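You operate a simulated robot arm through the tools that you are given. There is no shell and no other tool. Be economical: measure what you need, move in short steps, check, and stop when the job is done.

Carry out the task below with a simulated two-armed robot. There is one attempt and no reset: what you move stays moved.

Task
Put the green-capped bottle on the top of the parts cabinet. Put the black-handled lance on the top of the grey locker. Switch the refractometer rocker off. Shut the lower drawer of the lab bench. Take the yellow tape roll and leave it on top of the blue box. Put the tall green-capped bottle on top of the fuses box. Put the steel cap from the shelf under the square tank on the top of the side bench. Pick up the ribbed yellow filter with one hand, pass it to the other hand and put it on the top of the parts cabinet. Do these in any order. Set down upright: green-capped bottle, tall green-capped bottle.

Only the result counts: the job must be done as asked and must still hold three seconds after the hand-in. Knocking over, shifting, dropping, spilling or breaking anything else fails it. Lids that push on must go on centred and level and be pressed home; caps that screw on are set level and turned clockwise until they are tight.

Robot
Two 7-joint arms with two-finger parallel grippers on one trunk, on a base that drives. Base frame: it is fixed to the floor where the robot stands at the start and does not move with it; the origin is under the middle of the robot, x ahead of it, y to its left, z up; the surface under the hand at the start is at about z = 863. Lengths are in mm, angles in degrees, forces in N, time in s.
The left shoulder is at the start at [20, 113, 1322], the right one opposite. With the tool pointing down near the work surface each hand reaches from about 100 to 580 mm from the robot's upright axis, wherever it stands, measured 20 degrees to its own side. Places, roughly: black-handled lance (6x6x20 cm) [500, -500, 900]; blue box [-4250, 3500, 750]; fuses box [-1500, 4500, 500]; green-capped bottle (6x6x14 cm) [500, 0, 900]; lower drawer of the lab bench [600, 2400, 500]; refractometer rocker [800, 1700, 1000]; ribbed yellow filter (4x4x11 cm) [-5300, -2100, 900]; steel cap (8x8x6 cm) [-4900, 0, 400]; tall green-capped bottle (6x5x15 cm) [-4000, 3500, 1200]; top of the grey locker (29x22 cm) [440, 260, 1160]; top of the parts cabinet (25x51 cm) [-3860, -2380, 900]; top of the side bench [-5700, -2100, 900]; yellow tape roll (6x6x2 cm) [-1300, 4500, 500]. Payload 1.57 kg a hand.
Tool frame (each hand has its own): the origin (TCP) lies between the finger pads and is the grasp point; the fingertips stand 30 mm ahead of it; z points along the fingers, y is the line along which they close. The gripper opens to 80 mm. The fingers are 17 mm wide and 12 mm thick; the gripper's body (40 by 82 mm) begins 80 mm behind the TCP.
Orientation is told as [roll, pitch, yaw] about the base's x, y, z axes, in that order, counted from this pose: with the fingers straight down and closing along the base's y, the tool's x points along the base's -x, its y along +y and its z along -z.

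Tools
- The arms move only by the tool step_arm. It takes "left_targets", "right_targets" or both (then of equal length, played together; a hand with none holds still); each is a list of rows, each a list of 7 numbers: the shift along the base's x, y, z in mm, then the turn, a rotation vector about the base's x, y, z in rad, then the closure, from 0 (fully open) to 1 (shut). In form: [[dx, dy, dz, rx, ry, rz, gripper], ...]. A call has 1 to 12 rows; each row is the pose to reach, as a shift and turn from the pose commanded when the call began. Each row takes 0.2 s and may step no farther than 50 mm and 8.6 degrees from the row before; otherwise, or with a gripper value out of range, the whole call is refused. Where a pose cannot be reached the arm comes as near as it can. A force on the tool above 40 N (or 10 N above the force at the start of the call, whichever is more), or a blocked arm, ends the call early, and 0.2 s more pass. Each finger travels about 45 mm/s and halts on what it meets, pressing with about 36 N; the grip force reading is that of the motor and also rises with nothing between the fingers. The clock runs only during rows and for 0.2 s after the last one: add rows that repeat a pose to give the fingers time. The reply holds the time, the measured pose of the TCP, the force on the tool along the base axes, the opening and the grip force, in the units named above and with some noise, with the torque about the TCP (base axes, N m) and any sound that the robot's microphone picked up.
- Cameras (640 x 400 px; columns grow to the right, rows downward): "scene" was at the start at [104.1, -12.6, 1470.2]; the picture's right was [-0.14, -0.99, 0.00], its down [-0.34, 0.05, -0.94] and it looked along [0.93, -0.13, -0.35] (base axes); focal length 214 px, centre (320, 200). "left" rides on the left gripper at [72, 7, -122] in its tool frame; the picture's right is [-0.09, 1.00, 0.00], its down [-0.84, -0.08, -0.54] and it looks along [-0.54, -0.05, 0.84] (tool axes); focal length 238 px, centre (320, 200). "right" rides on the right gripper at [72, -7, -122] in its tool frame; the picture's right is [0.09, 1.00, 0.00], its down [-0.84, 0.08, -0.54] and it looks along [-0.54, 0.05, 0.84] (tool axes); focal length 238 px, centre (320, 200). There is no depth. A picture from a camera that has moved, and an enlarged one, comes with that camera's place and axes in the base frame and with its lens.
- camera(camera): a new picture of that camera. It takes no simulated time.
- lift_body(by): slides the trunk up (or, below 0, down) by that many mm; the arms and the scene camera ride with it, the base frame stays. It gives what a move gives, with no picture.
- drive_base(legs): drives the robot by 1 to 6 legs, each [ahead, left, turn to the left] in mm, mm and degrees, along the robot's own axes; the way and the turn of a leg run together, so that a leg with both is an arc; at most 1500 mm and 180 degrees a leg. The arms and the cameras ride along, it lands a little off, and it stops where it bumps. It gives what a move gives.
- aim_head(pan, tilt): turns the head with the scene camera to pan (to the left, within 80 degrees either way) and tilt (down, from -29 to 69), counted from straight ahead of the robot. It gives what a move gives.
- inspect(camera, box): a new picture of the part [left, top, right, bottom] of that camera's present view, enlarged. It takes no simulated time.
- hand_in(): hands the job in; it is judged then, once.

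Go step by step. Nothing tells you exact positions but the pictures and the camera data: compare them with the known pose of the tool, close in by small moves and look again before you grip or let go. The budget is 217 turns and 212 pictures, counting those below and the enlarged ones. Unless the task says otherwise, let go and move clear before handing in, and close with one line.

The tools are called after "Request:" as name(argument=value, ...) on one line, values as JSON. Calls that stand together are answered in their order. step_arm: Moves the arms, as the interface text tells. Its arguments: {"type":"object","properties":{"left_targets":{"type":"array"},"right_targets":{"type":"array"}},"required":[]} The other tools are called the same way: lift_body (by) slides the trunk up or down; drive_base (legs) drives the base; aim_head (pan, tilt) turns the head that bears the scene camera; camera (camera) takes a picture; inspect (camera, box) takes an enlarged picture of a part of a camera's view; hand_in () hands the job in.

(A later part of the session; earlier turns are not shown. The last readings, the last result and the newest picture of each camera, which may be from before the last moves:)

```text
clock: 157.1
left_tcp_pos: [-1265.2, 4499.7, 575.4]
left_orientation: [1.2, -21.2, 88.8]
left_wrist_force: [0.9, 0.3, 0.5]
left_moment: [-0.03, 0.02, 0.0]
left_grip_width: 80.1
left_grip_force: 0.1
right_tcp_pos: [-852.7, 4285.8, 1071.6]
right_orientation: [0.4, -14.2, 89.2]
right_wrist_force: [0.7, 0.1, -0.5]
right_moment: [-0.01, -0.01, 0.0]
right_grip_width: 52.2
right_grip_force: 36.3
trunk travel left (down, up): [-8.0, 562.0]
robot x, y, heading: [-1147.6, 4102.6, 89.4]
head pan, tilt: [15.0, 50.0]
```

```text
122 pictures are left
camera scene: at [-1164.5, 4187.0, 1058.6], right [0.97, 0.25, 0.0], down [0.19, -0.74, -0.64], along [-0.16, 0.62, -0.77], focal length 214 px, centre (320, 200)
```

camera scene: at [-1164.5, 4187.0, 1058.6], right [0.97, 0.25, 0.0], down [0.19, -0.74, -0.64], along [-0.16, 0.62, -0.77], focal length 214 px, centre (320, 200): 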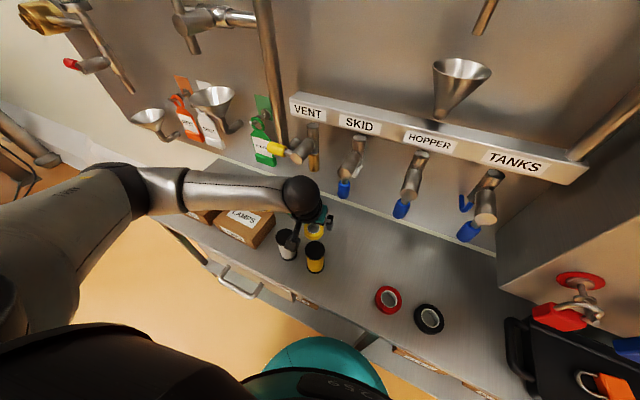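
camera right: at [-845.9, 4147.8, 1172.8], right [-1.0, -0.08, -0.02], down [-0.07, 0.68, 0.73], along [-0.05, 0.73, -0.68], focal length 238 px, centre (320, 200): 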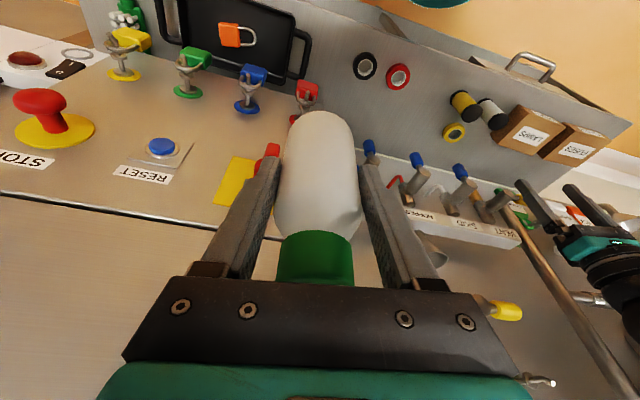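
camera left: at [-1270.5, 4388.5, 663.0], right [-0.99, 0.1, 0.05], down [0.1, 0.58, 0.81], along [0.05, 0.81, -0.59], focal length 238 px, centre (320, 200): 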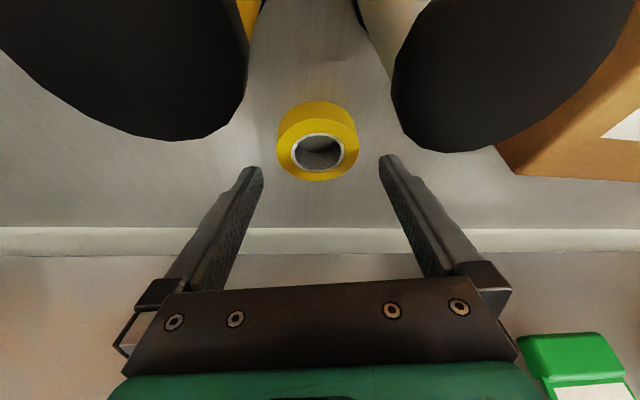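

Lined up. Lower 22 mm and grip the tape.

Request:
step_arm(left_targets=[[0, 0, -12, 0, 0, 0, 0], [0, 0, -21, 0, 0, 0, 0], [0, 0, -21, 0, 0, 0, 0.4], [0, 0, -21, 0, 0, 0, 0.8], [0, 0, -21, 0, 0, 0, 1], [0, 0, -21, 0, 0, 0, 1], [0, 0, -21, 0, 0, 0, 1]])

Request:
camera(camera="left")

```text
clock: 158.7
left_tcp_pos: [-1264.6, 4498.4, 555.0]
left_orientation: [1.2, -21.2, 88.9]
left_wrist_force: [-0.1, 0.2, -0.4]
left_moment: [0.02, 0.0, -0.01]
left_grip_width: 55.9
left_grip_force: 35.8
right_tcp_pos: [-851.4, 4287.0, 1070.6]
right_orientation: [0.3, -14.1, 89.1]
right_wrist_force: [0.0, -0.5, -0.9]
right_moment: [0.0, 0.03, 0.0]
right_grip_width: 52.3
right_grip_force: 36.1
trunk travel left (down, up): [-8.0, 562.0]
robot x, y, heading: [-1147.6, 4101.7, 89.0]
head pan, tilt: [15.0, 50.0]
```

```text
121 pictures are left
camera left: at [-1270.1, 4388.6, 643.2], right [-0.99, 0.1, 0.05], down [0.1, 0.58, 0.81], along [0.05, 0.81, -0.59], focal length 238 px, centre (320, 200)
```

left: 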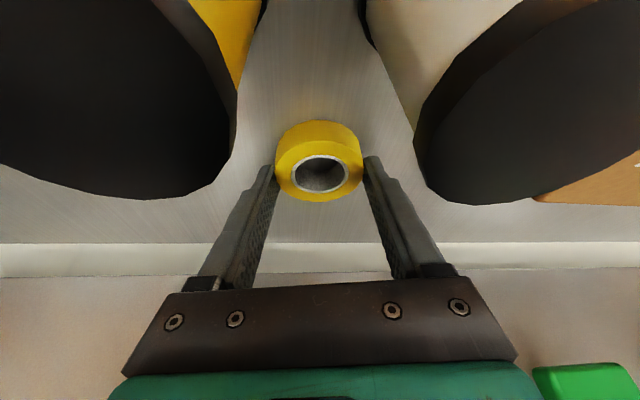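

Tape gripped (56 mm). I lift it out along the reverse arc.

Request:
step_arm(left_targets=[[0, 0, 25, 0, 0, 0, 1], [0, -3, 60, 0, 0, 0, 1], [0, -10, 90, 0, 0, 0, 1], [0, -25, 120, 0, 0, 0, 1], [0, -45, 150, 0, 0, 0, 1], [0, -65, 185, 0, 0, 0, 1], [0, -90, 220, 0, 0, 0, 1]])

Request:
camera(camera="left")

Request:
camera(camera="scene")

```text
clock: 160.3
left_tcp_pos: [-1262.6, 4417.5, 776.8]
left_orientation: [1.3, -21.2, 88.9]
left_wrist_force: [-0.5, -0.5, -0.2]
left_moment: [0.0, -0.04, 0.01]
left_grip_width: 55.4
left_grip_force: 36.4
left hand out of reach, approached as far as the arm can: row 7
right_tcp_pos: [-851.7, 4285.5, 1071.9]
right_orientation: [0.4, -14.1, 89.1]
right_wrist_force: [-0.6, 0.3, -0.6]
right_moment: [0.01, 0.01, 0.01]
right_grip_width: 52.6
right_grip_force: 36.0
trunk travel left (down, up): [-8.0, 562.0]
robot x, y, heading: [-1145.9, 4102.2, 89.1]
head pan, tilt: [15.0, 50.0]
```

```text
120 pictures are left
camera left: at [-1268.0, 4307.2, 864.4], right [-0.99, 0.1, 0.05], down [0.1, 0.58, 0.81], along [0.05, 0.81, -0.59], focal length 238 px, centre (320, 200)
```

left: 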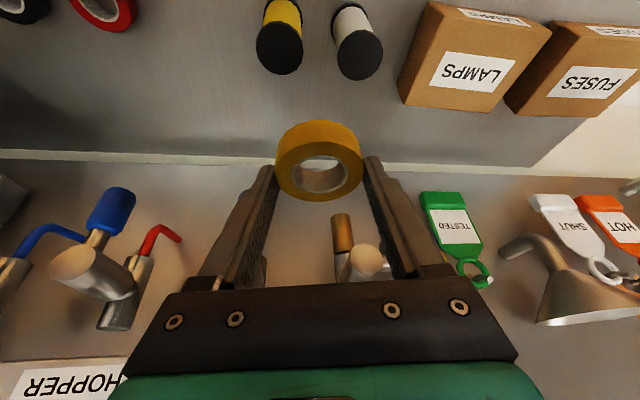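

```text
119 pictures are left
camera scene: at [-1164.3, 4187.1, 1058.6], right [0.97, 0.25, 0.0], down [0.19, -0.74, -0.64], along [-0.16, 0.62, -0.77], focal length 214 px, centre (320, 200)
```

scene: 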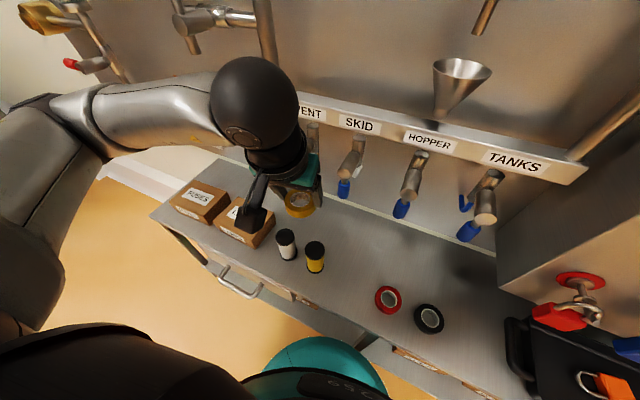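

Tape is in hand. I back away, raise the trunk, and turn to face −x toward the blue box at (-4250,3500).

Request:
drive_base(legs=[[-450, 0, 0]])

Request:
lift_body(by=280)

Request:
drive_base(legs=[[0, 0, 90]])

Request:
aim_head(pan=0, tilt=12)

Request:
camera(camera="scene")

```text
clock: 163.0
left_tcp_pos: [-1267.5, 3969.5, 776.9]
left_orientation: [1.1, -21.2, 88.6]
left_wrist_force: [0.5, -0.7, -1.2]
left_moment: [0.03, -0.01, 0.02]
left_grip_width: 55.2
left_grip_force: 35.5
right_tcp_pos: [-857.4, 3834.9, 1071.6]
right_orientation: [0.4, -14.2, 88.9]
right_wrist_force: [0.0, 0.5, -0.6]
right_moment: [-0.04, 0.03, 0.0]
right_grip_width: 52.3
right_grip_force: 36.1
trunk travel left (down, up): [-8.0, 562.0]
robot x, y, heading: [-1151.9, 3648.4, 89.1]
head pan, tilt: [15.0, 50.0]
```

```text
clock: 165.8
left_tcp_pos: [-1268.7, 3969.0, 1055.8]
left_orientation: [1.2, -21.1, 88.7]
left_wrist_force: [0.0, -0.8, 0.2]
left_moment: [-0.05, 0.02, 0.02]
left_grip_width: 55.5
left_grip_force: 35.8
right_tcp_pos: [-856.7, 3834.4, 1352.1]
right_orientation: [0.4, -14.2, 89.0]
right_wrist_force: [-0.4, 0.1, -1.1]
right_moment: [-0.08, 0.04, 0.01]
right_grip_width: 52.1
right_grip_force: 36.0
trunk travel left (down, up): [-288.0, 282.0]
robot x, y, heading: [-1154.1, 3652.2, 88.9]
head pan, tilt: [15.0, 50.0]
```

```text
clock: 170.1
left_tcp_pos: [-1469.4, 3533.5, 1054.8]
left_orientation: [1.1, -21.2, 179.5]
left_wrist_force: [0.6, -0.1, 0.3]
left_moment: [0.02, 0.01, -0.04]
left_grip_width: 55.3
left_grip_force: 36.4
right_tcp_pos: [-1340.5, 3945.6, 1351.1]
right_orientation: [0.4, -14.1, 179.7]
right_wrist_force: [0.5, -0.4, -1.7]
right_moment: [0.01, 0.03, 0.01]
right_grip_width: 52.2
right_grip_force: 36.0
trunk travel left (down, up): [-288.0, 282.0]
robot x, y, heading: [-1151.8, 3655.1, 179.8]
head pan, tilt: [15.0, 50.0]
```

```text
clock: 171.1
left_tcp_pos: [-1469.4, 3534.1, 1055.4]
left_orientation: [1.2, -21.1, 179.4]
left_wrist_force: [0.5, 0.2, -0.5]
left_moment: [-0.01, 0.0, -0.02]
left_grip_width: 55.3
left_grip_force: 36.2
right_tcp_pos: [-1340.9, 3946.8, 1351.8]
right_orientation: [0.4, -14.1, 179.7]
right_wrist_force: [-0.5, -0.1, -0.2]
right_moment: [-0.01, 0.0, -0.02]
right_grip_width: 52.5
right_grip_force: 36.2
trunk travel left (down, up): [-288.0, 282.0]
robot x, y, heading: [-1154.1, 3651.2, 179.5]
head pan, tilt: [0.0, 12.0]
```

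```text
118 pictures are left
camera scene: at [-1255.3, 3652.8, 1397.1], right [0.0, 1.0, 0.0], down [0.21, 0.0, -0.98], along [-0.98, 0.0, -0.21], focal length 214 px, centre (320, 200)
```

scene: 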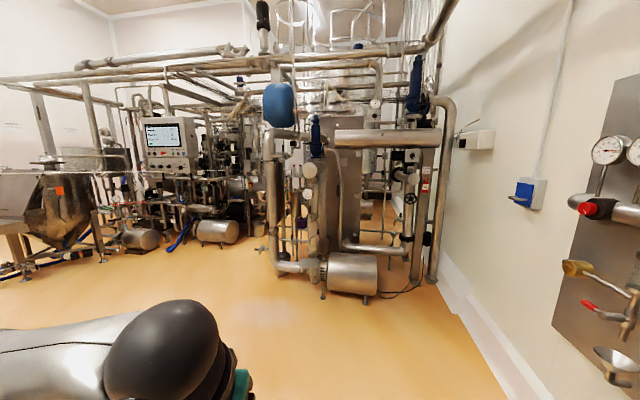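

A pipe skid is ahead; the blue box should appear around pixel (309,200). Zooming there.

Request:
inspect(camera="scene", box=[220, 80, 460, 310])

Request:
inspect(camera="scene", box=[0, 80, 240, 300])

```text
1.74 times, centred on (340, 195) of scene
camera zoom: at [-1255.3, 3652.8, 1397.1], right [0.0, 1.0, 0.0], down [0.21, 0.0, -0.98], along [-0.98, 0.0, -0.21], focal length 373 px, centre (285, 209)
```

zoom: 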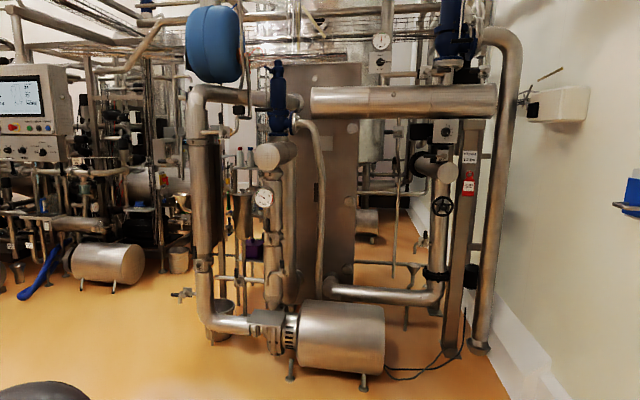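

```text
1.82 times, centred on (120, 190) of scene
camera zoom: at [-1255.3, 3652.8, 1397.1], right [0.0, 1.0, 0.0], down [0.21, 0.0, -0.98], along [-0.98, 0.0, -0.21], focal length 390 px, centre (684, 218)
```

zoom: 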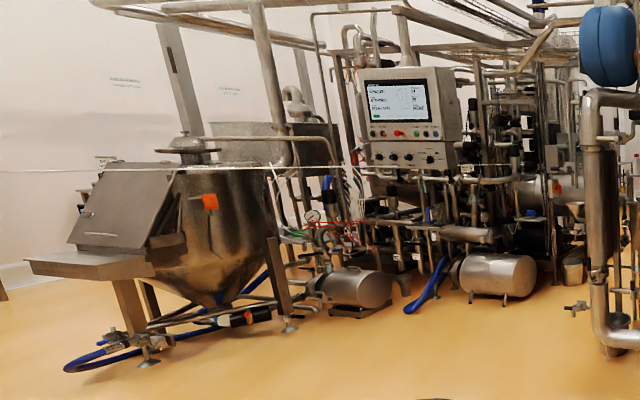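

Small bottles are visible behind the skid's pipes at about (-4000,3330,1190); access looks to be from the aisle to its left (y≈2700). I drive toward that gap and look again.

Request:
drive_base(legs=[[1200, 800, 0], [500, 150, 0]])

Request:
aim_head(pan=-25, tilt=15)

Request:
camera(camera="scene")

```text
clock: 181.0
left_tcp_pos: [-3175.1, 2580.6, 1055.2]
left_orientation: [1.2, -21.1, 179.6]
left_wrist_force: [0.3, -0.5, -0.2]
left_moment: [0.02, -0.04, -0.03]
left_grip_width: 54.8
left_grip_force: 35.9
right_tcp_pos: [-3049.2, 2993.9, 1351.2]
right_orientation: [0.4, -14.0, 179.6]
right_wrist_force: [0.0, 0.3, -0.7]
right_moment: [-0.02, -0.03, 0.04]
right_grip_width: 52.1
right_grip_force: 35.8
trunk travel left (down, up): [-288.0, 282.0]
robot x, y, heading: [-2861.2, 2698.6, 179.9]
head pan, tilt: [0.0, 12.0]
```

```text
clock: 181.9
left_tcp_pos: [-3174.9, 2582.0, 1056.0]
left_orientation: [1.2, -21.1, 179.4]
left_wrist_force: [-0.3, 1.2, 0.1]
left_moment: [-0.02, -0.02, -0.02]
left_grip_width: 55.0
left_grip_force: 35.7
right_tcp_pos: [-3047.5, 2994.3, 1351.0]
right_orientation: [0.4, -14.1, 179.7]
right_wrist_force: [0.8, -0.3, -0.7]
right_moment: [0.02, -0.02, 0.0]
right_grip_width: 52.2
right_grip_force: 36.0
trunk travel left (down, up): [-288.0, 282.0]
robot x, y, heading: [-2858.3, 2702.9, 179.8]
head pan, tilt: [-25.0, 15.0]
```

```text
115 pictures are left
camera scene: at [-2953.6, 2739.9, 1392.3], right [0.42, 0.91, 0.0], down [0.23, -0.11, -0.97], along [-0.87, 0.41, -0.26], focal length 214 px, centre (320, 200)
```

scene: 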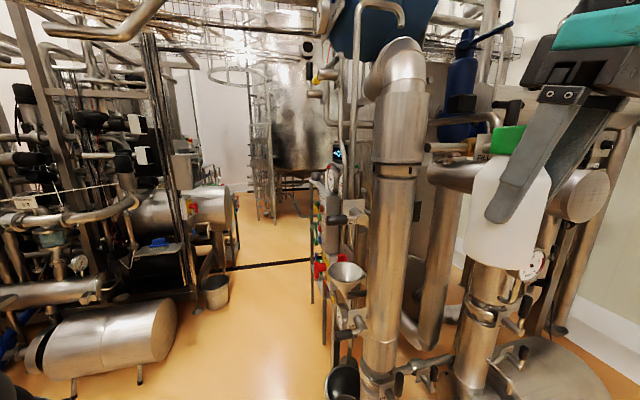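

There is an aisle between the two skids; the rack facing it should hold the bottles. I tuck the right hand in a bit and advance along the aisle.

Request:
step_arm(right_targets=[[0, -25, 0, 0, 0, 0, 1], [0, -50, -10, 0, 0, 0, 1], [0, -70, -20, 0, 0, 0, 1]])

Request:
drive_base(legs=[[450, 40, 0]])

Request:
aim_head(pan=-40, tilt=15)

Request:
camera(camera="scene")

```text
clock: 182.7
left_tcp_pos: [-3174.8, 2580.2, 1056.0]
left_orientation: [1.2, -21.1, 179.5]
left_wrist_force: [0.4, -0.5, 0.3]
left_moment: [0.01, 0.02, -0.01]
left_grip_width: 54.7
left_grip_force: 36.1
right_tcp_pos: [-3047.9, 2924.1, 1331.3]
right_orientation: [0.4, -14.2, 179.7]
right_wrist_force: [1.1, 1.0, -0.7]
right_moment: [-0.01, -0.03, 0.03]
right_grip_width: 52.0
right_grip_force: 35.9
trunk travel left (down, up): [-288.0, 282.0]
robot x, y, heading: [-2862.5, 2701.2, 179.9]
head pan, tilt: [-25.0, 15.0]
```

```text
clock: 185.4
left_tcp_pos: [-3628.5, 2543.1, 1055.9]
left_orientation: [1.2, -21.1, 179.4]
left_wrist_force: [0.2, -0.3, -0.8]
left_moment: [-0.03, -0.05, 0.0]
left_grip_width: 54.9
left_grip_force: 36.4
right_tcp_pos: [-3499.9, 2885.3, 1331.5]
right_orientation: [0.4, -14.1, 179.7]
right_wrist_force: [-0.8, -0.1, 0.1]
right_moment: [-0.02, -0.05, 0.02]
right_grip_width: 52.4
right_grip_force: 35.5
trunk travel left (down, up): [-288.0, 282.0]
robot x, y, heading: [-3315.0, 2656.9, 180.0]
head pan, tilt: [-25.0, 15.0]
```

```text
clock: 186.2
left_tcp_pos: [-3627.1, 2542.1, 1055.8]
left_orientation: [1.2, -21.1, 179.4]
left_wrist_force: [-1.0, 0.2, 0.1]
left_moment: [0.01, 0.0, -0.03]
left_grip_width: 54.9
left_grip_force: 35.6
right_tcp_pos: [-3499.6, 2884.6, 1330.8]
right_orientation: [0.4, -14.1, 179.5]
right_wrist_force: [0.4, 0.9, -0.2]
right_moment: [0.01, -0.04, 0.02]
right_grip_width: 52.2
right_grip_force: 35.9
trunk travel left (down, up): [-288.0, 282.0]
robot x, y, heading: [-3313.9, 2659.8, 179.7]
head pan, tilt: [-40.0, 15.0]
```

```text
114 pictures are left
camera scene: at [-3391.8, 2721.7, 1392.3], right [0.65, 0.76, 0.0], down [0.2, -0.17, -0.97], along [-0.74, 0.62, -0.26], focal length 214 px, centre (320, 200)
```

scene: 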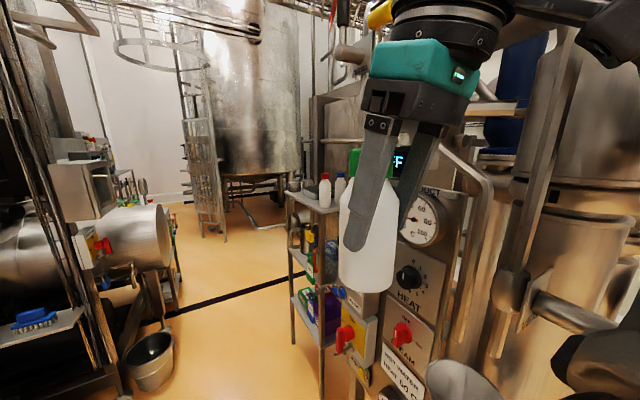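

A shelf unit with bottles on top stands at about (-4200,3440). I drive to x≈-4080 and turn right to face it.

Request:
drive_base(legs=[[740, 0, 0], [0, 0, -90]])

Request:
aim_head(pan=10, tilt=30)

Request:
camera(camera="scene")

```text
clock: 187.3
left_tcp_pos: [-3663.9, 2541.1, 1056.1]
left_orientation: [1.1, -21.4, 179.1]
left_wrist_force: [-1.2, 0.3, -0.4]
left_moment: [-0.03, -0.01, -0.01]
left_grip_width: 54.8
left_grip_force: 36.4
right_tcp_pos: [-3531.8, 2881.9, 1337.4]
right_orientation: [-0.3, -15.5, 179.3]
right_wrist_force: [0.0, -0.3, -0.4]
right_moment: [0.02, 0.0, -0.02]
right_grip_width: 52.1
right_grip_force: 36.4
trunk travel left (down, up): [-288.0, 282.0]
robot x, y, heading: [-3351.2, 2663.5, 179.7]
head pan, tilt: [-40.0, 15.0]
stopped in leg 1: the robot was blocked; the commanded pose is now the measured one
```

```text
clock: 188.5
left_tcp_pos: [-3664.1, 2540.3, 1056.8]
left_orientation: [1.0, -21.5, 179.1]
left_wrist_force: [0.1, -0.7, -0.4]
left_moment: [0.01, 0.02, 0.02]
left_grip_width: 54.9
left_grip_force: 35.4
right_tcp_pos: [-3530.2, 2880.6, 1336.7]
right_orientation: [-0.2, -15.3, 179.6]
right_wrist_force: [-0.5, 0.2, -0.6]
right_moment: [-0.01, 0.02, -0.05]
right_grip_width: 52.2
right_grip_force: 36.2
trunk travel left (down, up): [-288.0, 282.0]
robot x, y, heading: [-3350.7, 2661.4, 179.7]
head pan, tilt: [10.0, 30.0]
```

```text
113 pictures are left
camera scene: at [-3443.3, 2641.6, 1368.8], right [-0.17, 0.99, 0.0], down [0.49, 0.09, -0.87], along [-0.86, -0.14, -0.49], focal length 214 px, centre (320, 200)
```

scene: 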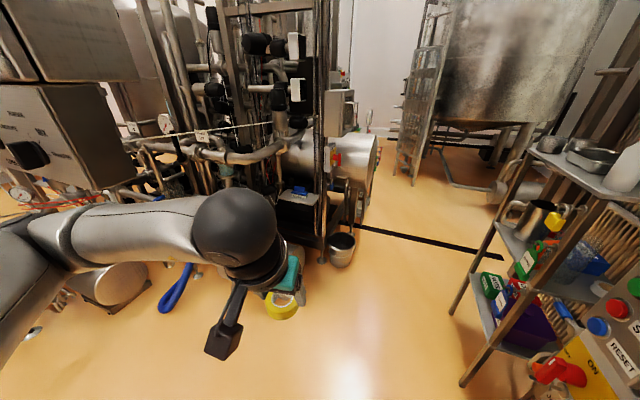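

Something blocks my right arm side. I look right to see what.

Request:
aim_head(pan=-60, tilt=25)

Request:
camera(camera="scene")

Request:
camera(camera="right")

```text
clock: 189.9
left_tcp_pos: [-3662.6, 2540.5, 1056.7]
left_orientation: [1.0, -21.5, 179.2]
left_wrist_force: [1.0, 0.1, 0.4]
left_moment: [0.03, 0.0, 0.0]
left_grip_width: 54.9
left_grip_force: 36.0
right_tcp_pos: [-3530.5, 2879.7, 1335.7]
right_orientation: [-0.3, -15.4, 179.5]
right_wrist_force: [0.5, 0.1, -0.2]
right_moment: [0.0, 0.0, 0.0]
right_grip_width: 52.0
right_grip_force: 36.7
trunk travel left (down, up): [-288.0, 282.0]
robot x, y, heading: [-3353.1, 2660.3, 179.9]
head pan, tilt: [-60.0, 25.0]
```

```text
112 pictures are left
camera scene: at [-3399.6, 2736.7, 1376.7], right [0.87, 0.49, 0.0], down [0.2, -0.36, -0.91], along [-0.45, 0.79, -0.42], focal length 214 px, centre (320, 200)
```

scene: 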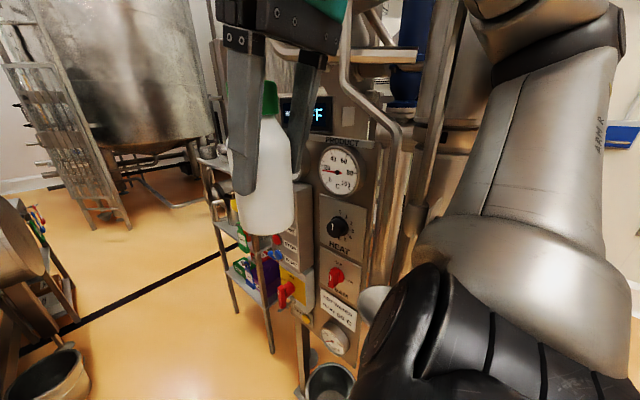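

```text
111 pictures are left
camera right: at [-3429.3, 2886.7, 1435.5], right [0.08, -1.0, -0.03], down [-0.67, -0.07, 0.74], along [-0.74, -0.04, -0.67], focal length 238 px, centre (320, 200)
```

right: 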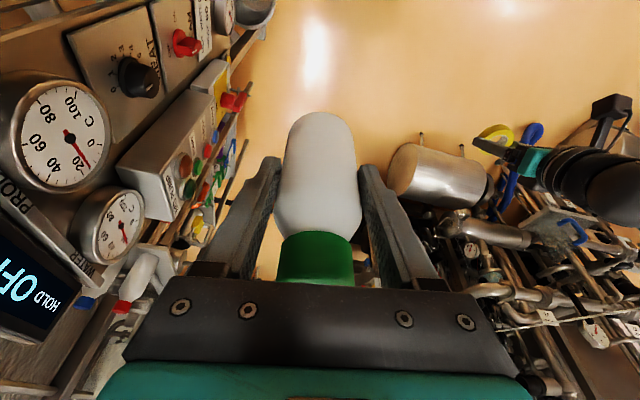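

My right elbow sticks out against the skid. I back out, turn to face +y, and slide sideways (elbows then point along the aisle).

Request:
drive_base(legs=[[-150, 0, 0], [0, 80, 0], [0, 0, -90]])

Request:
aim_head(pan=30, tilt=30)

Request:
camera(camera="scene")

```text
clock: 195.8
left_tcp_pos: [-3325.9, 2893.1, 1054.8]
left_orientation: [1.1, -21.1, 89.9]
left_wrist_force: [-0.4, -1.1, -1.2]
left_moment: [0.0, -0.02, 0.02]
left_grip_width: 54.6
left_grip_force: 36.1
right_tcp_pos: [-2983.3, 2768.1, 1333.8]
right_orientation: [0.1, -14.9, 90.0]
right_wrist_force: [-0.5, 0.2, -0.8]
right_moment: [-0.01, 0.0, 0.0]
right_grip_width: 52.1
right_grip_force: 36.2
trunk travel left (down, up): [-288.0, 282.0]
robot x, y, heading: [-3203.7, 2580.4, 90.2]
head pan, tilt: [-60.0, 25.0]
```

```text
clock: 197.4
left_tcp_pos: [-3326.6, 2893.9, 1054.3]
left_orientation: [1.2, -21.2, 89.9]
left_wrist_force: [0.1, -0.6, -0.6]
left_moment: [-0.03, 0.01, 0.0]
left_grip_width: 54.8
left_grip_force: 35.9
right_tcp_pos: [-2983.4, 2768.6, 1335.0]
right_orientation: [0.0, -14.8, 90.2]
right_wrist_force: [-0.4, -0.5, -1.3]
right_moment: [-0.02, -0.01, -0.01]
right_grip_width: 51.8
right_grip_force: 35.9
trunk travel left (down, up): [-288.0, 282.0]
robot x, y, heading: [-3204.9, 2579.6, 90.3]
head pan, tilt: [30.0, 30.0]
```

```text
110 pictures are left
camera scene: at [-3248.8, 2668.4, 1368.1], right [0.86, 0.5, 0.0], down [0.25, -0.43, -0.87], along [-0.44, 0.75, -0.5], focal length 214 px, centre (320, 200)
```

scene: 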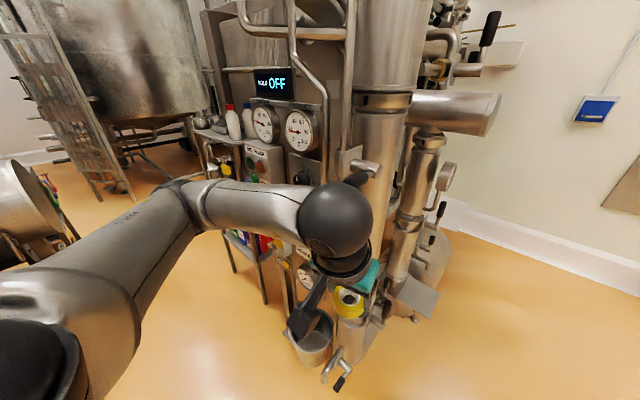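

I retract the left hand, then slide left along the aisle in two stages.

Request:
step_arm(left_targets=[[-15, -40, 10, 0, 0, 0, 1], [-30, -80, 20, 0, 0, 0, 1], [-45, -110, 30, 0, 0, 0, 1]])

Request:
drive_base(legs=[[0, 450, 0]])

Request:
camera(camera="scene")

```text
clock: 198.2
left_tcp_pos: [-3356.0, 2882.6, 1126.9]
left_orientation: [1.1, -21.0, 89.8]
left_wrist_force: [0.1, -0.1, -0.9]
left_moment: [-0.01, 0.0, -0.03]
left_grip_width: 54.9
left_grip_force: 36.1
left hand out of reach, approached as far as the arm can: row 1, 2, 3
right_tcp_pos: [-2983.2, 2766.3, 1334.7]
right_orientation: [0.1, -14.9, 90.0]
right_wrist_force: [-0.5, -0.6, -0.7]
right_moment: [0.01, 0.0, 0.0]
right_grip_width: 52.0
right_grip_force: 35.9
trunk travel left (down, up): [-288.0, 282.0]
robot x, y, heading: [-3206.4, 2581.0, 90.2]
head pan, tilt: [30.0, 30.0]
```

```text
clock: 200.9
left_tcp_pos: [-3804.5, 2880.5, 1128.7]
left_orientation: [1.2, -21.0, 90.0]
left_wrist_force: [0.0, -0.7, 0.1]
left_moment: [-0.03, -0.03, 0.0]
left_grip_width: 54.8
left_grip_force: 36.0
right_tcp_pos: [-3432.2, 2765.5, 1335.2]
right_orientation: [0.0, -14.8, 90.2]
right_wrist_force: [0.0, 0.3, -0.3]
right_moment: [-0.05, -0.02, 0.01]
right_grip_width: 52.0
right_grip_force: 36.6
trunk travel left (down, up): [-288.0, 282.0]
robot x, y, heading: [-3654.4, 2577.2, 90.4]
head pan, tilt: [30.0, 30.0]
```

```text
109 pictures are left
camera scene: at [-3697.3, 2666.0, 1368.1], right [0.86, 0.5, 0.0], down [0.25, -0.43, -0.87], along [-0.44, 0.75, -0.5], focal length 214 px, centre (320, 200)
```

scene: 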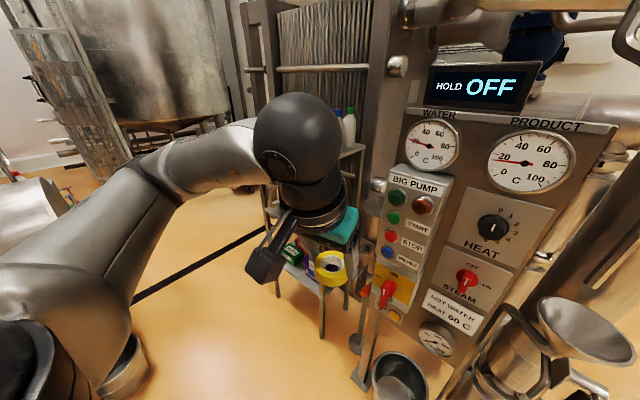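

Panel cleared. Sliding another 370 to stand before the shelf.

Request:
drive_base(legs=[[0, 370, 0]])

Request:
aim_head(pan=-10, tilt=30)

Request:
camera(camera="scene")

Request:
camera(camera="left")

```text
clock: 203.3
left_tcp_pos: [-4173.8, 2879.4, 1126.8]
left_orientation: [1.2, -21.0, 89.6]
left_wrist_force: [1.1, 0.2, 0.5]
left_moment: [0.01, 0.01, -0.07]
left_grip_width: 54.8
left_grip_force: 35.9
right_tcp_pos: [-3801.4, 2762.1, 1335.1]
right_orientation: [0.0, -14.9, 90.0]
right_wrist_force: [-0.3, 0.0, -0.4]
right_moment: [-0.01, -0.04, 0.01]
right_grip_width: 52.1
right_grip_force: 36.1
trunk travel left (down, up): [-288.0, 282.0]
robot x, y, heading: [-4025.2, 2576.0, 89.8]
head pan, tilt: [30.0, 30.0]
```

```text
clock: 204.3
left_tcp_pos: [-4173.1, 2881.5, 1127.8]
left_orientation: [1.3, -21.0, 89.6]
left_wrist_force: [0.5, -0.4, -0.9]
left_moment: [0.02, 0.02, -0.01]
left_grip_width: 54.6
left_grip_force: 36.3
right_tcp_pos: [-3800.9, 2764.1, 1334.6]
right_orientation: [0.1, -14.9, 89.8]
right_wrist_force: [0.5, -0.4, 0.6]
right_moment: [-0.02, 0.01, 0.01]
right_grip_width: 52.2
right_grip_force: 36.1
trunk travel left (down, up): [-288.0, 282.0]
robot x, y, heading: [-4021.3, 2577.1, 89.9]
head pan, tilt: [-10.0, 30.0]
```

```text
108 pictures are left
camera scene: at [-4006.0, 2675.9, 1368.1], right [0.98, -0.17, 0.0], down [-0.09, -0.49, -0.87], along [0.15, 0.85, -0.5], focal length 214 px, centre (320, 200)
```

scene: 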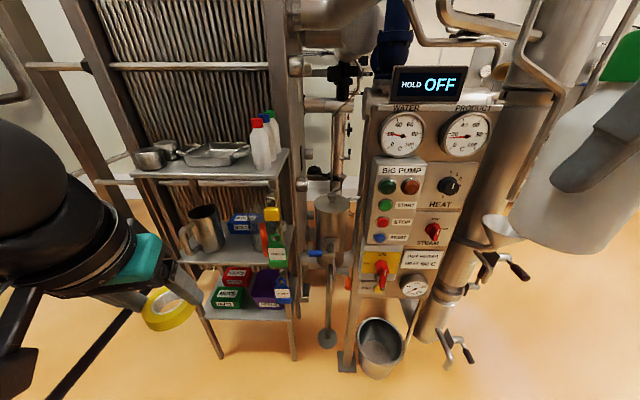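

```text
107 pictures are left
camera left: at [-4176.9, 2769.6, 1215.9], right [-0.99, 0.09, 0.05], down [0.09, 0.59, 0.8], along [0.04, 0.81, -0.59], focal length 238 px, centre (320, 200)
```

left: 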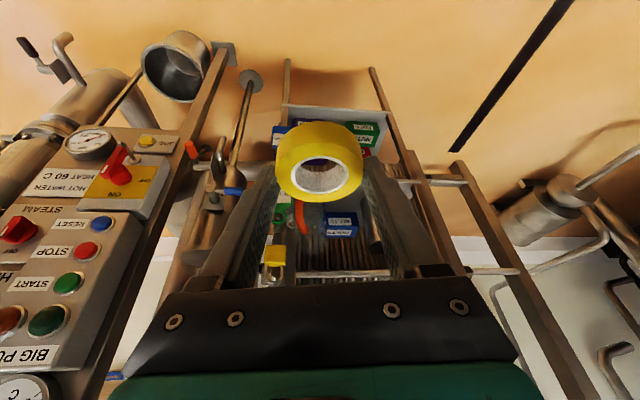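

I face the shelf: three bottles in a row at the top right, a blue box on the middle shelf. Zooming.

Request:
inspect(camera="scene", box=[120, 95, 320, 215])

Request:
inspect(camera="scene", box=[160, 180, 320, 330])

```text
3.20 times, centred on (220, 155) of scene
camera zoom: at [-4006.0, 2675.9, 1368.1], right [0.98, -0.17, 0.0], down [-0.09, -0.49, -0.87], along [0.15, 0.85, -0.5], focal length 686 px, centre (640, 344)
```

zoom: 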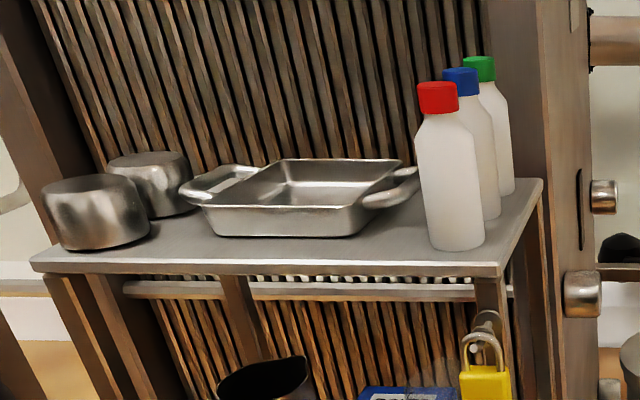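

```text
2.67 times, centred on (240, 255) of scene
camera zoom: at [-4006.0, 2675.9, 1368.1], right [0.98, -0.17, 0.0], down [-0.09, -0.49, -0.87], along [0.15, 0.85, -0.5], focal length 572 px, centre (533, 53)
```

zoom: 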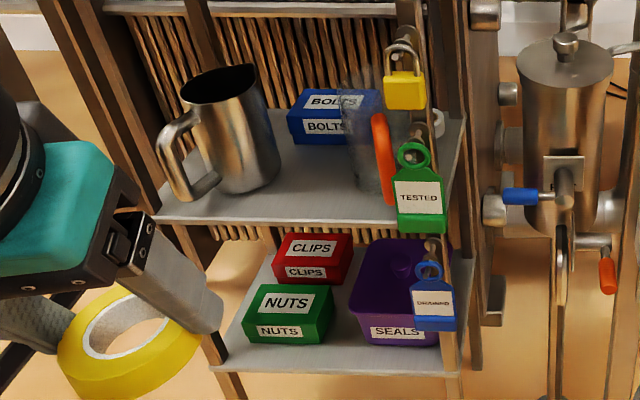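

The target green bottle is the rear one at about (-4032,3462) on the top shelf (z≈1127); the blue BOLTS box is on the middle shelf with its front at (-4197,3403,844). I lower the trunk and approach to look into the middle shelf.

Request:
lift_body(by=-180)

Request:
drive_base(legs=[[0, 65, 0], [200, 0, 0]])

Request:
aim_head(pan=15, tilt=25)

Request:
camera(camera="scene")

Request:
camera(camera="left")

```text
clock: 206.3
left_tcp_pos: [-4173.2, 2879.9, 946.6]
left_orientation: [1.3, -21.0, 89.6]
left_wrist_force: [-0.4, -0.3, -0.9]
left_moment: [-0.02, 0.01, -0.01]
left_grip_width: 54.9
left_grip_force: 35.6
right_tcp_pos: [-3801.2, 2763.2, 1154.1]
right_orientation: [0.1, -14.9, 89.8]
right_wrist_force: [0.8, 0.2, 0.1]
right_moment: [-0.01, 0.02, -0.03]
right_grip_width: 51.9
right_grip_force: 35.8
trunk travel left (down, up): [-108.0, 462.0]
robot x, y, heading: [-4023.3, 2575.2, 90.0]
head pan, tilt: [-10.0, 30.0]
```

```text
clock: 208.5
left_tcp_pos: [-4237.1, 3079.4, 946.6]
left_orientation: [1.2, -21.0, 89.6]
left_wrist_force: [0.2, 1.2, -1.8]
left_moment: [-0.03, 0.01, -0.04]
left_grip_width: 54.9
left_grip_force: 35.6
right_tcp_pos: [-3865.0, 2962.9, 1155.5]
right_orientation: [0.2, -14.9, 89.8]
right_wrist_force: [-0.4, 0.0, -0.3]
right_moment: [-0.02, 0.01, 0.02]
right_grip_width: 52.3
right_grip_force: 36.5
trunk travel left (down, up): [-108.0, 462.0]
robot x, y, heading: [-4086.0, 2774.8, 89.9]
head pan, tilt: [-10.0, 30.0]
```

```text
clock: 209.4
left_tcp_pos: [-4237.1, 3080.1, 946.5]
left_orientation: [1.2, -21.0, 89.6]
left_wrist_force: [-0.3, 0.2, -0.7]
left_moment: [-0.01, -0.02, -0.01]
left_grip_width: 54.8
left_grip_force: 35.9
right_tcp_pos: [-3864.4, 2962.5, 1154.2]
right_orientation: [0.1, -14.8, 89.8]
right_wrist_force: [0.0, -0.4, -0.6]
right_moment: [-0.01, -0.03, 0.02]
right_grip_width: 52.1
right_grip_force: 36.2
trunk travel left (down, up): [-108.0, 462.0]
robot x, y, heading: [-4083.1, 2774.7, 89.9]
head pan, tilt: [15.0, 25.0]
```

```text
104 pictures are left
camera scene: at [-4109.6, 2875.1, 1196.1], right [0.97, 0.26, 0.0], down [0.11, -0.41, -0.91], along [-0.23, 0.88, -0.42], focal length 214 px, centre (320, 200)
```

scene: 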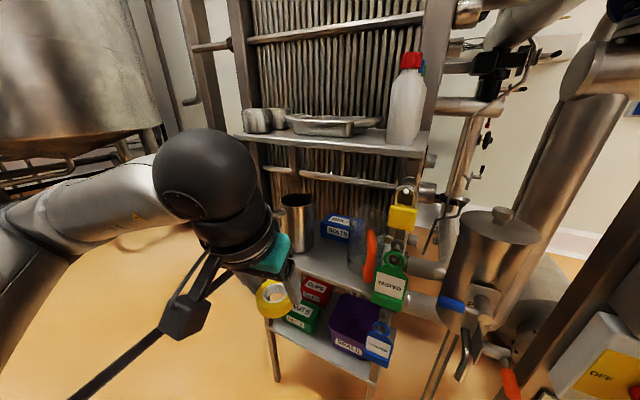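

```text
103 pictures are left
camera left: at [-4241.0, 2969.0, 1035.8], right [-0.99, 0.09, 0.05], down [0.09, 0.59, 0.8], along [0.04, 0.81, -0.59], focal length 238 px, centre (320, 200)
```

left: 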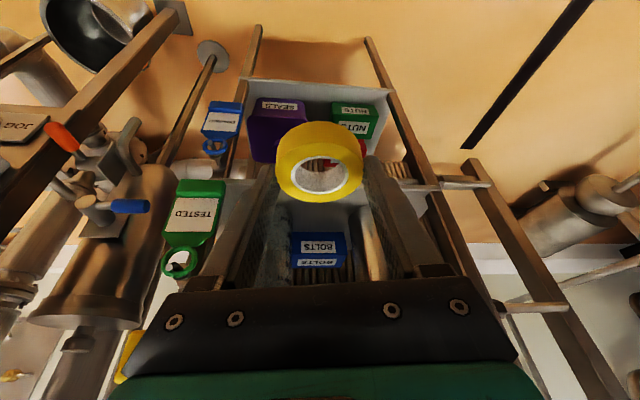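

I zoom to measure the channel between mug and beaker.

Request:
inspect(camera="scene", box=[250, 130, 450, 290])

Request:
inspect(camera="left", box=[220, 160, 440, 290])

```text
2.50 times, centred on (350, 210) of scene
camera zoom: at [-4109.6, 2875.1, 1196.1], right [0.97, 0.26, 0.0], down [0.11, -0.41, -0.91], along [-0.23, 0.88, -0.42], focal length 536 px, centre (245, 175)
```

zoom: 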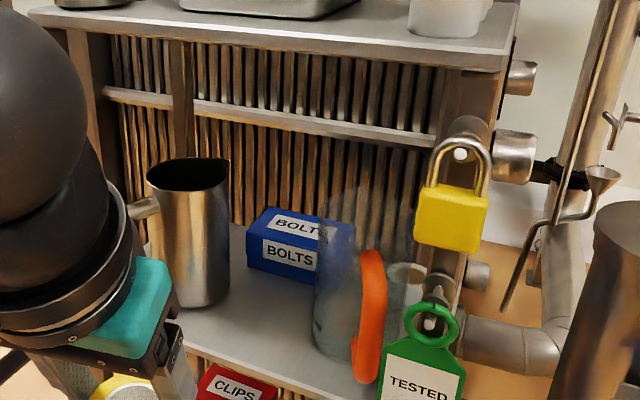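

```text
2.91 times, centred on (330, 225) of left
camera zoom: at [-4241.0, 2969.0, 1035.8], right [-0.99, 0.09, 0.05], down [0.09, 0.59, 0.8], along [0.04, 0.81, -0.59], focal length 693 px, centre (291, 127)
```

zoom: 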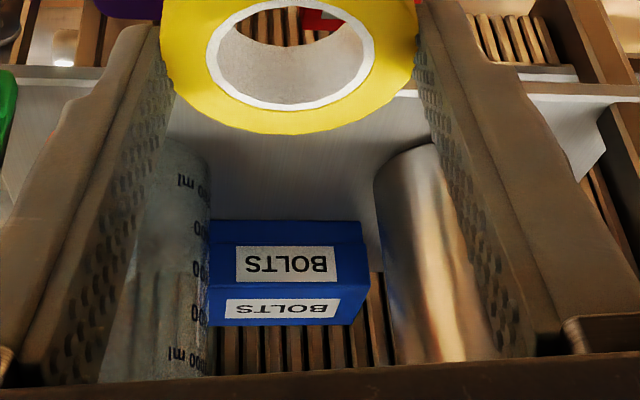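

Better triangulation puts the BOLTS box front at (-4207,3494,787), top ≈815, the mug's right edge at x≈-4280 and the beaker's left edge at ≈-4161. I retract the bottle hand, tilt the left hand to ~60° forward and approach with tape at z≈870.

Request:
step_arm(left_targets=[[4, 0, -15, 0.136, 0, 0, 1], [8, 0, -30, 0.272, 0, 0, 1], [12, 0, -45, 0.408, 0, 0, 1], [16, 0, -60, 0.544, 0, 0, 1], [20, 0, -75, 0.68, 0, 0, 1], [20, 0, -75, 0.68, 0, 0, 1]], right_targets=[[-5, -15, 5, 0, 0, 0, 1], [-10, -30, 10, 0, 0, 0, 1], [-15, -45, 15, 0, 0, 0, 1], [-20, -60, 20, 0, 0, 0, 1], [-25, -70, 25, 0, 0, 0, 1], [-25, -70, 25, 0, 0, 0, 1]])

Request:
drive_base(legs=[[170, 0, 0]])

Request:
camera(camera="left")

Request:
camera(camera="scene")

```text
clock: 210.8
left_tcp_pos: [-4172.9, 3138.8, 820.9]
left_orientation: [1.2, -60.0, 89.7]
left_wrist_force: [-0.5, 0.7, -1.8]
left_moment: [0.0, -0.05, -0.09]
left_grip_width: 54.4
left_grip_force: 36.0
left hand out of reach, approached as far as the arm can: row 1, 2, 3, 4, 5, 6
right_tcp_pos: [-3892.5, 2892.7, 1178.9]
right_orientation: [-0.1, -14.9, 89.9]
right_wrist_force: [-0.3, 0.6, -1.5]
right_moment: [-0.04, -0.05, -0.01]
right_grip_width: 52.1
right_grip_force: 36.3
trunk travel left (down, up): [-108.0, 462.0]
robot x, y, heading: [-4088.0, 2774.6, 90.0]
head pan, tilt: [15.0, 25.0]
```

```text
clock: 212.3
left_tcp_pos: [-4172.0, 3305.4, 821.0]
left_orientation: [1.8, -60.0, 89.1]
left_wrist_force: [1.1, 0.8, -0.1]
left_moment: [-0.02, -0.05, -0.01]
left_grip_width: 54.6
left_grip_force: 36.2
right_tcp_pos: [-3889.5, 3060.0, 1179.1]
right_orientation: [0.2, -14.9, 89.8]
right_wrist_force: [-0.1, -0.4, -0.2]
right_moment: [-0.02, 0.02, 0.0]
right_grip_width: 52.1
right_grip_force: 36.6
trunk travel left (down, up): [-108.0, 462.0]
robot x, y, heading: [-4089.4, 2941.2, 89.8]
head pan, tilt: [15.0, 25.0]
```

```text
100 pictures are left
camera left: at [-4175.0, 3165.4, 820.2], right [-0.99, 0.03, 0.1], down [0.09, -0.05, 0.99], along [0.04, 1.0, 0.05], focal length 238 px, centre (320, 200)
```

left: 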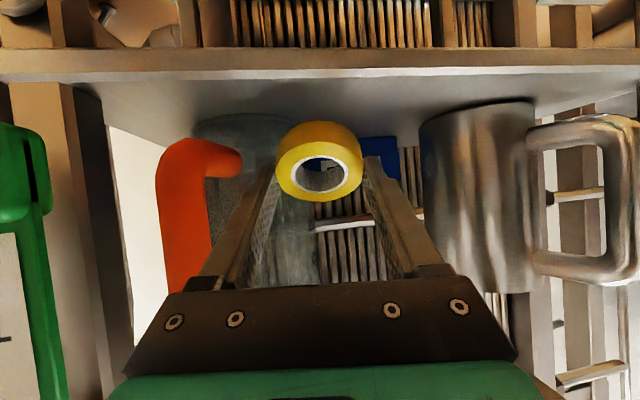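

```text
99 pictures are left
camera scene: at [-4109.4, 3043.7, 1196.0], right [0.97, 0.26, 0.0], down [0.11, -0.41, -0.91], along [-0.23, 0.88, -0.42], focal length 214 px, centre (320, 200)
```

scene: 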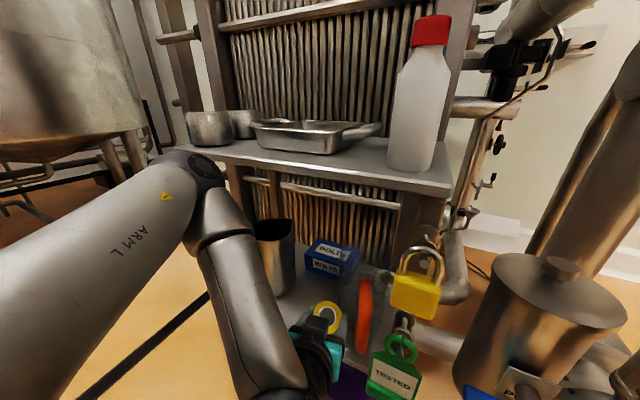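

The hand is in front of the beaker; I shift left to x≈-4210, raise to z≈870, then slide in.

Request:
step_arm(left_targets=[[-19, 0, 20, 0, 0, 0, 1], [-38, 5, 40, 0, 0, 0, 1], [-38, 40, 50, 0, 0, 0, 1], [-38, 80, 50, 0, 0, 0, 1], [-38, 120, 50, 0, 0, 0, 1]])

Request:
camera(camera="left")

Request:
camera(camera="scene")

```text
clock: 213.5
left_tcp_pos: [-4210.2, 3428.0, 871.0]
left_orientation: [1.8, -59.9, 89.1]
left_wrist_force: [-0.8, -0.4, -0.7]
left_moment: [-0.05, -0.02, 0.0]
left_grip_width: 54.7
left_grip_force: 35.7
left hand out of reach, approached as far as the arm can: row 1, 2, 3
right_tcp_pos: [-3889.7, 3060.0, 1178.0]
right_orientation: [0.1, -14.8, 89.8]
right_wrist_force: [-0.8, 0.1, -0.2]
right_moment: [-0.03, -0.04, 0.01]
right_grip_width: 52.1
right_grip_force: 35.8
trunk travel left (down, up): [-108.0, 462.0]
robot x, y, heading: [-4091.0, 2946.3, 89.9]
head pan, tilt: [15.0, 25.0]
```

```text
98 pictures are left
camera left: at [-4213.2, 3285.9, 870.9], right [-0.99, 0.03, 0.1], down [0.09, -0.05, 0.99], along [0.04, 1.0, 0.04], focal length 238 px, centre (320, 200)
```

left: 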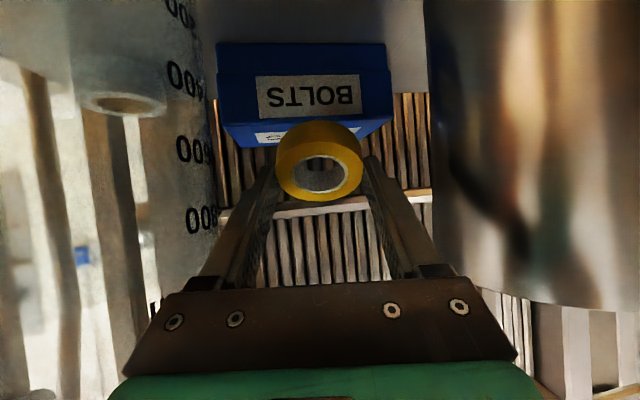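

```text
97 pictures are left
camera scene: at [-4109.5, 3043.6, 1196.0], right [0.97, 0.26, 0.0], down [0.11, -0.41, -0.91], along [-0.23, 0.88, -0.42], focal length 214 px, centre (320, 200)
```

scene: 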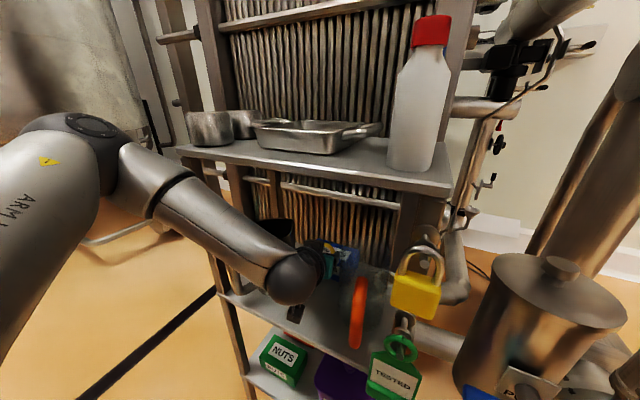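

The box top is at z≈820, spanning x −4258…−4129, y 3465…3574. I move the tape over its middle.

Request:
step_arm(left_targets=[[4, 30, 3, 0, 0, 0, 1], [8, 64, 3, 0, 0, 0, 1], [8, 64, 3, 0, 0, 0, 1]])

Request:
camera(camera="left")

Request:
inspect(camera="scene", box=[260, 180, 420, 320])

```text
clock: 214.3
left_tcp_pos: [-4202.6, 3491.3, 873.9]
left_orientation: [1.8, -59.9, 89.2]
left_wrist_force: [-0.1, 0.2, 0.0]
left_moment: [-0.05, -0.06, -0.03]
left_grip_width: 54.6
left_grip_force: 35.7
right_tcp_pos: [-3890.5, 3059.8, 1178.7]
right_orientation: [0.1, -15.0, 89.9]
right_wrist_force: [0.3, -0.4, -1.3]
right_moment: [0.0, 0.0, 0.03]
right_grip_width: 52.2
right_grip_force: 35.9
trunk travel left (down, up): [-108.0, 462.0]
robot x, y, heading: [-4087.7, 2947.6, 89.9]
head pan, tilt: [15.0, 25.0]
```

```text
96 pictures are left
camera left: at [-4205.5, 3349.5, 873.9], right [-0.99, 0.03, 0.1], down [0.09, -0.05, 0.99], along [0.04, 1.0, 0.05], focal length 238 px, centre (320, 200)
```

left: 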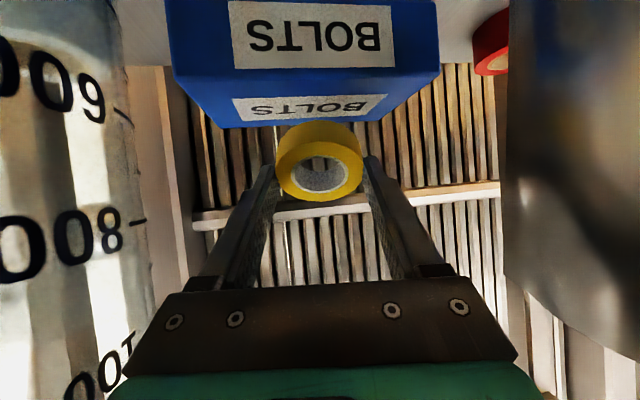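

```text
2.86 times, centred on (340, 250) of scene
camera zoom: at [-4109.5, 3043.3, 1196.1], right [0.97, 0.26, 0.0], down [0.11, -0.41, -0.91], along [-0.23, 0.88, -0.42], focal length 613 px, centre (263, 57)
```

zoom: 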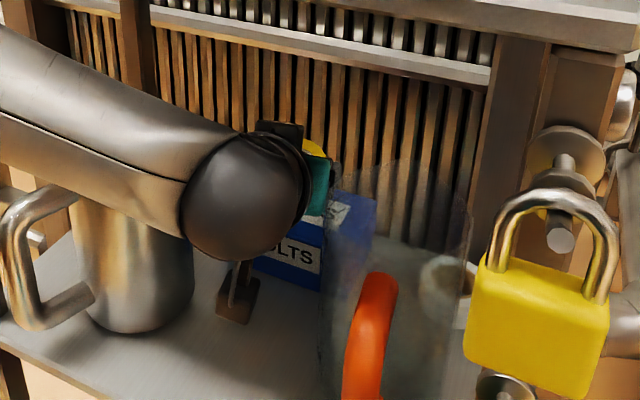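

Tape centre is about 10 mm behind box centre; I correct and lower gently to contact.

Request:
step_arm(left_targets=[[5, -6, -8, 0, 0, 0, 1], [6, -8, -13, 0, 0, 0, 1], [6, -8, -17, 0, 0, 0, 1], [6, -8, -21, 0, 0, 0, 1]])

Request:
camera(camera="left")

```text
clock: 215.3
left_tcp_pos: [-4195.2, 3483.2, 861.0]
left_orientation: [1.7, -61.0, 89.3]
left_wrist_force: [-3.0, -2.2, 27.1]
left_moment: [-0.01, -0.01, 0.0]
left_grip_width: 55.1
left_grip_force: 36.0
right_tcp_pos: [-3889.8, 3058.5, 1179.6]
right_orientation: [0.0, -14.9, 89.8]
right_wrist_force: [-0.2, 0.0, 0.1]
right_moment: [0.01, 0.01, 0.01]
right_grip_width: 52.2
right_grip_force: 36.0
trunk travel left (down, up): [-108.0, 462.0]
robot x, y, heading: [-4086.0, 2943.9, 90.0]
head pan, tilt: [15.0, 25.0]
```

```text
94 pictures are left
camera left: at [-4198.2, 3342.8, 857.4], right [-0.99, 0.03, 0.09], down [0.09, -0.07, 0.99], along [0.04, 1.0, 0.06], focal length 238 px, centre (320, 200)
```

left: 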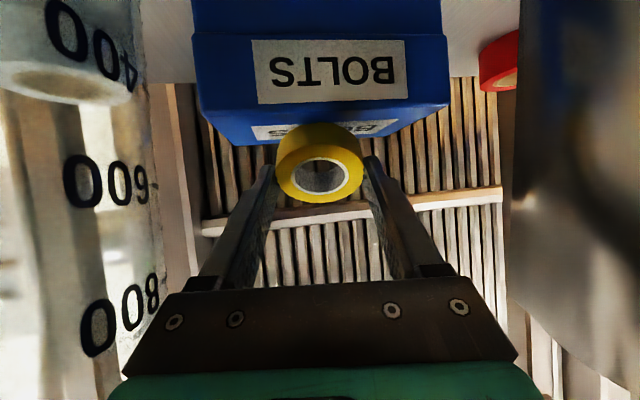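

Contact made on the box top. I ease up slightly, back 8 mm, and open slowly so the tape settles flat.

Request:
step_arm(left_targets=[[0, -4, 8, 0, 0, 0, 1], [0, -8, 8, 0, 0, 0, 1], [0, -8, 3, 0, 0, 0, 1], [0, -8, 3, 0, 0, 0, 0.8], [0, -8, 3, 0, 0, 0, 0.5], [0, -8, 3, 0, 0, 0, 0.2], [0, -8, 3, 0, 0, 0, 0.1], [0, -8, 3, 0, 0, 0, 0.1]])

Request:
camera(camera="left")

```text
clock: 217.1
left_tcp_pos: [-4194.6, 3474.1, 857.1]
left_orientation: [1.9, -59.9, 89.1]
left_wrist_force: [-0.5, -0.7, 0.7]
left_moment: [0.01, 0.0, 0.01]
left_grip_width: 72.2
left_grip_force: 0.1
right_tcp_pos: [-3890.4, 3060.4, 1179.2]
right_orientation: [0.0, -14.9, 89.9]
right_wrist_force: [0.0, -0.3, -0.9]
right_moment: [-0.03, -0.06, 0.0]
right_grip_width: 52.0
right_grip_force: 36.1
trunk travel left (down, up): [-108.0, 462.0]
robot x, y, heading: [-4086.1, 2945.5, 90.0]
head pan, tilt: [15.0, 25.0]
```

```text
93 pictures are left
camera left: at [-4198.8, 3333.2, 855.0], right [-0.99, 0.03, 0.1], down [0.09, -0.05, 0.99], along [0.04, 1.0, 0.05], focal length 238 px, centre (320, 200)
```

left: 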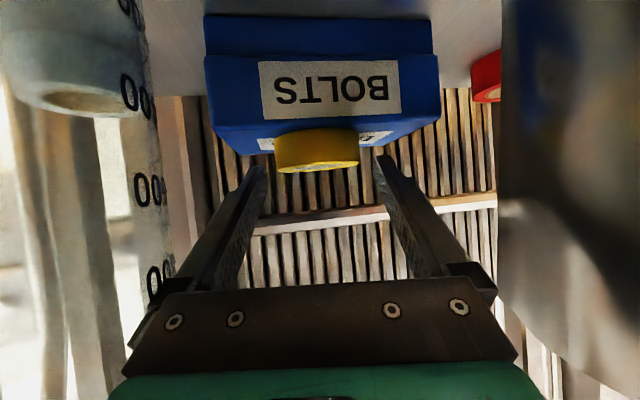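

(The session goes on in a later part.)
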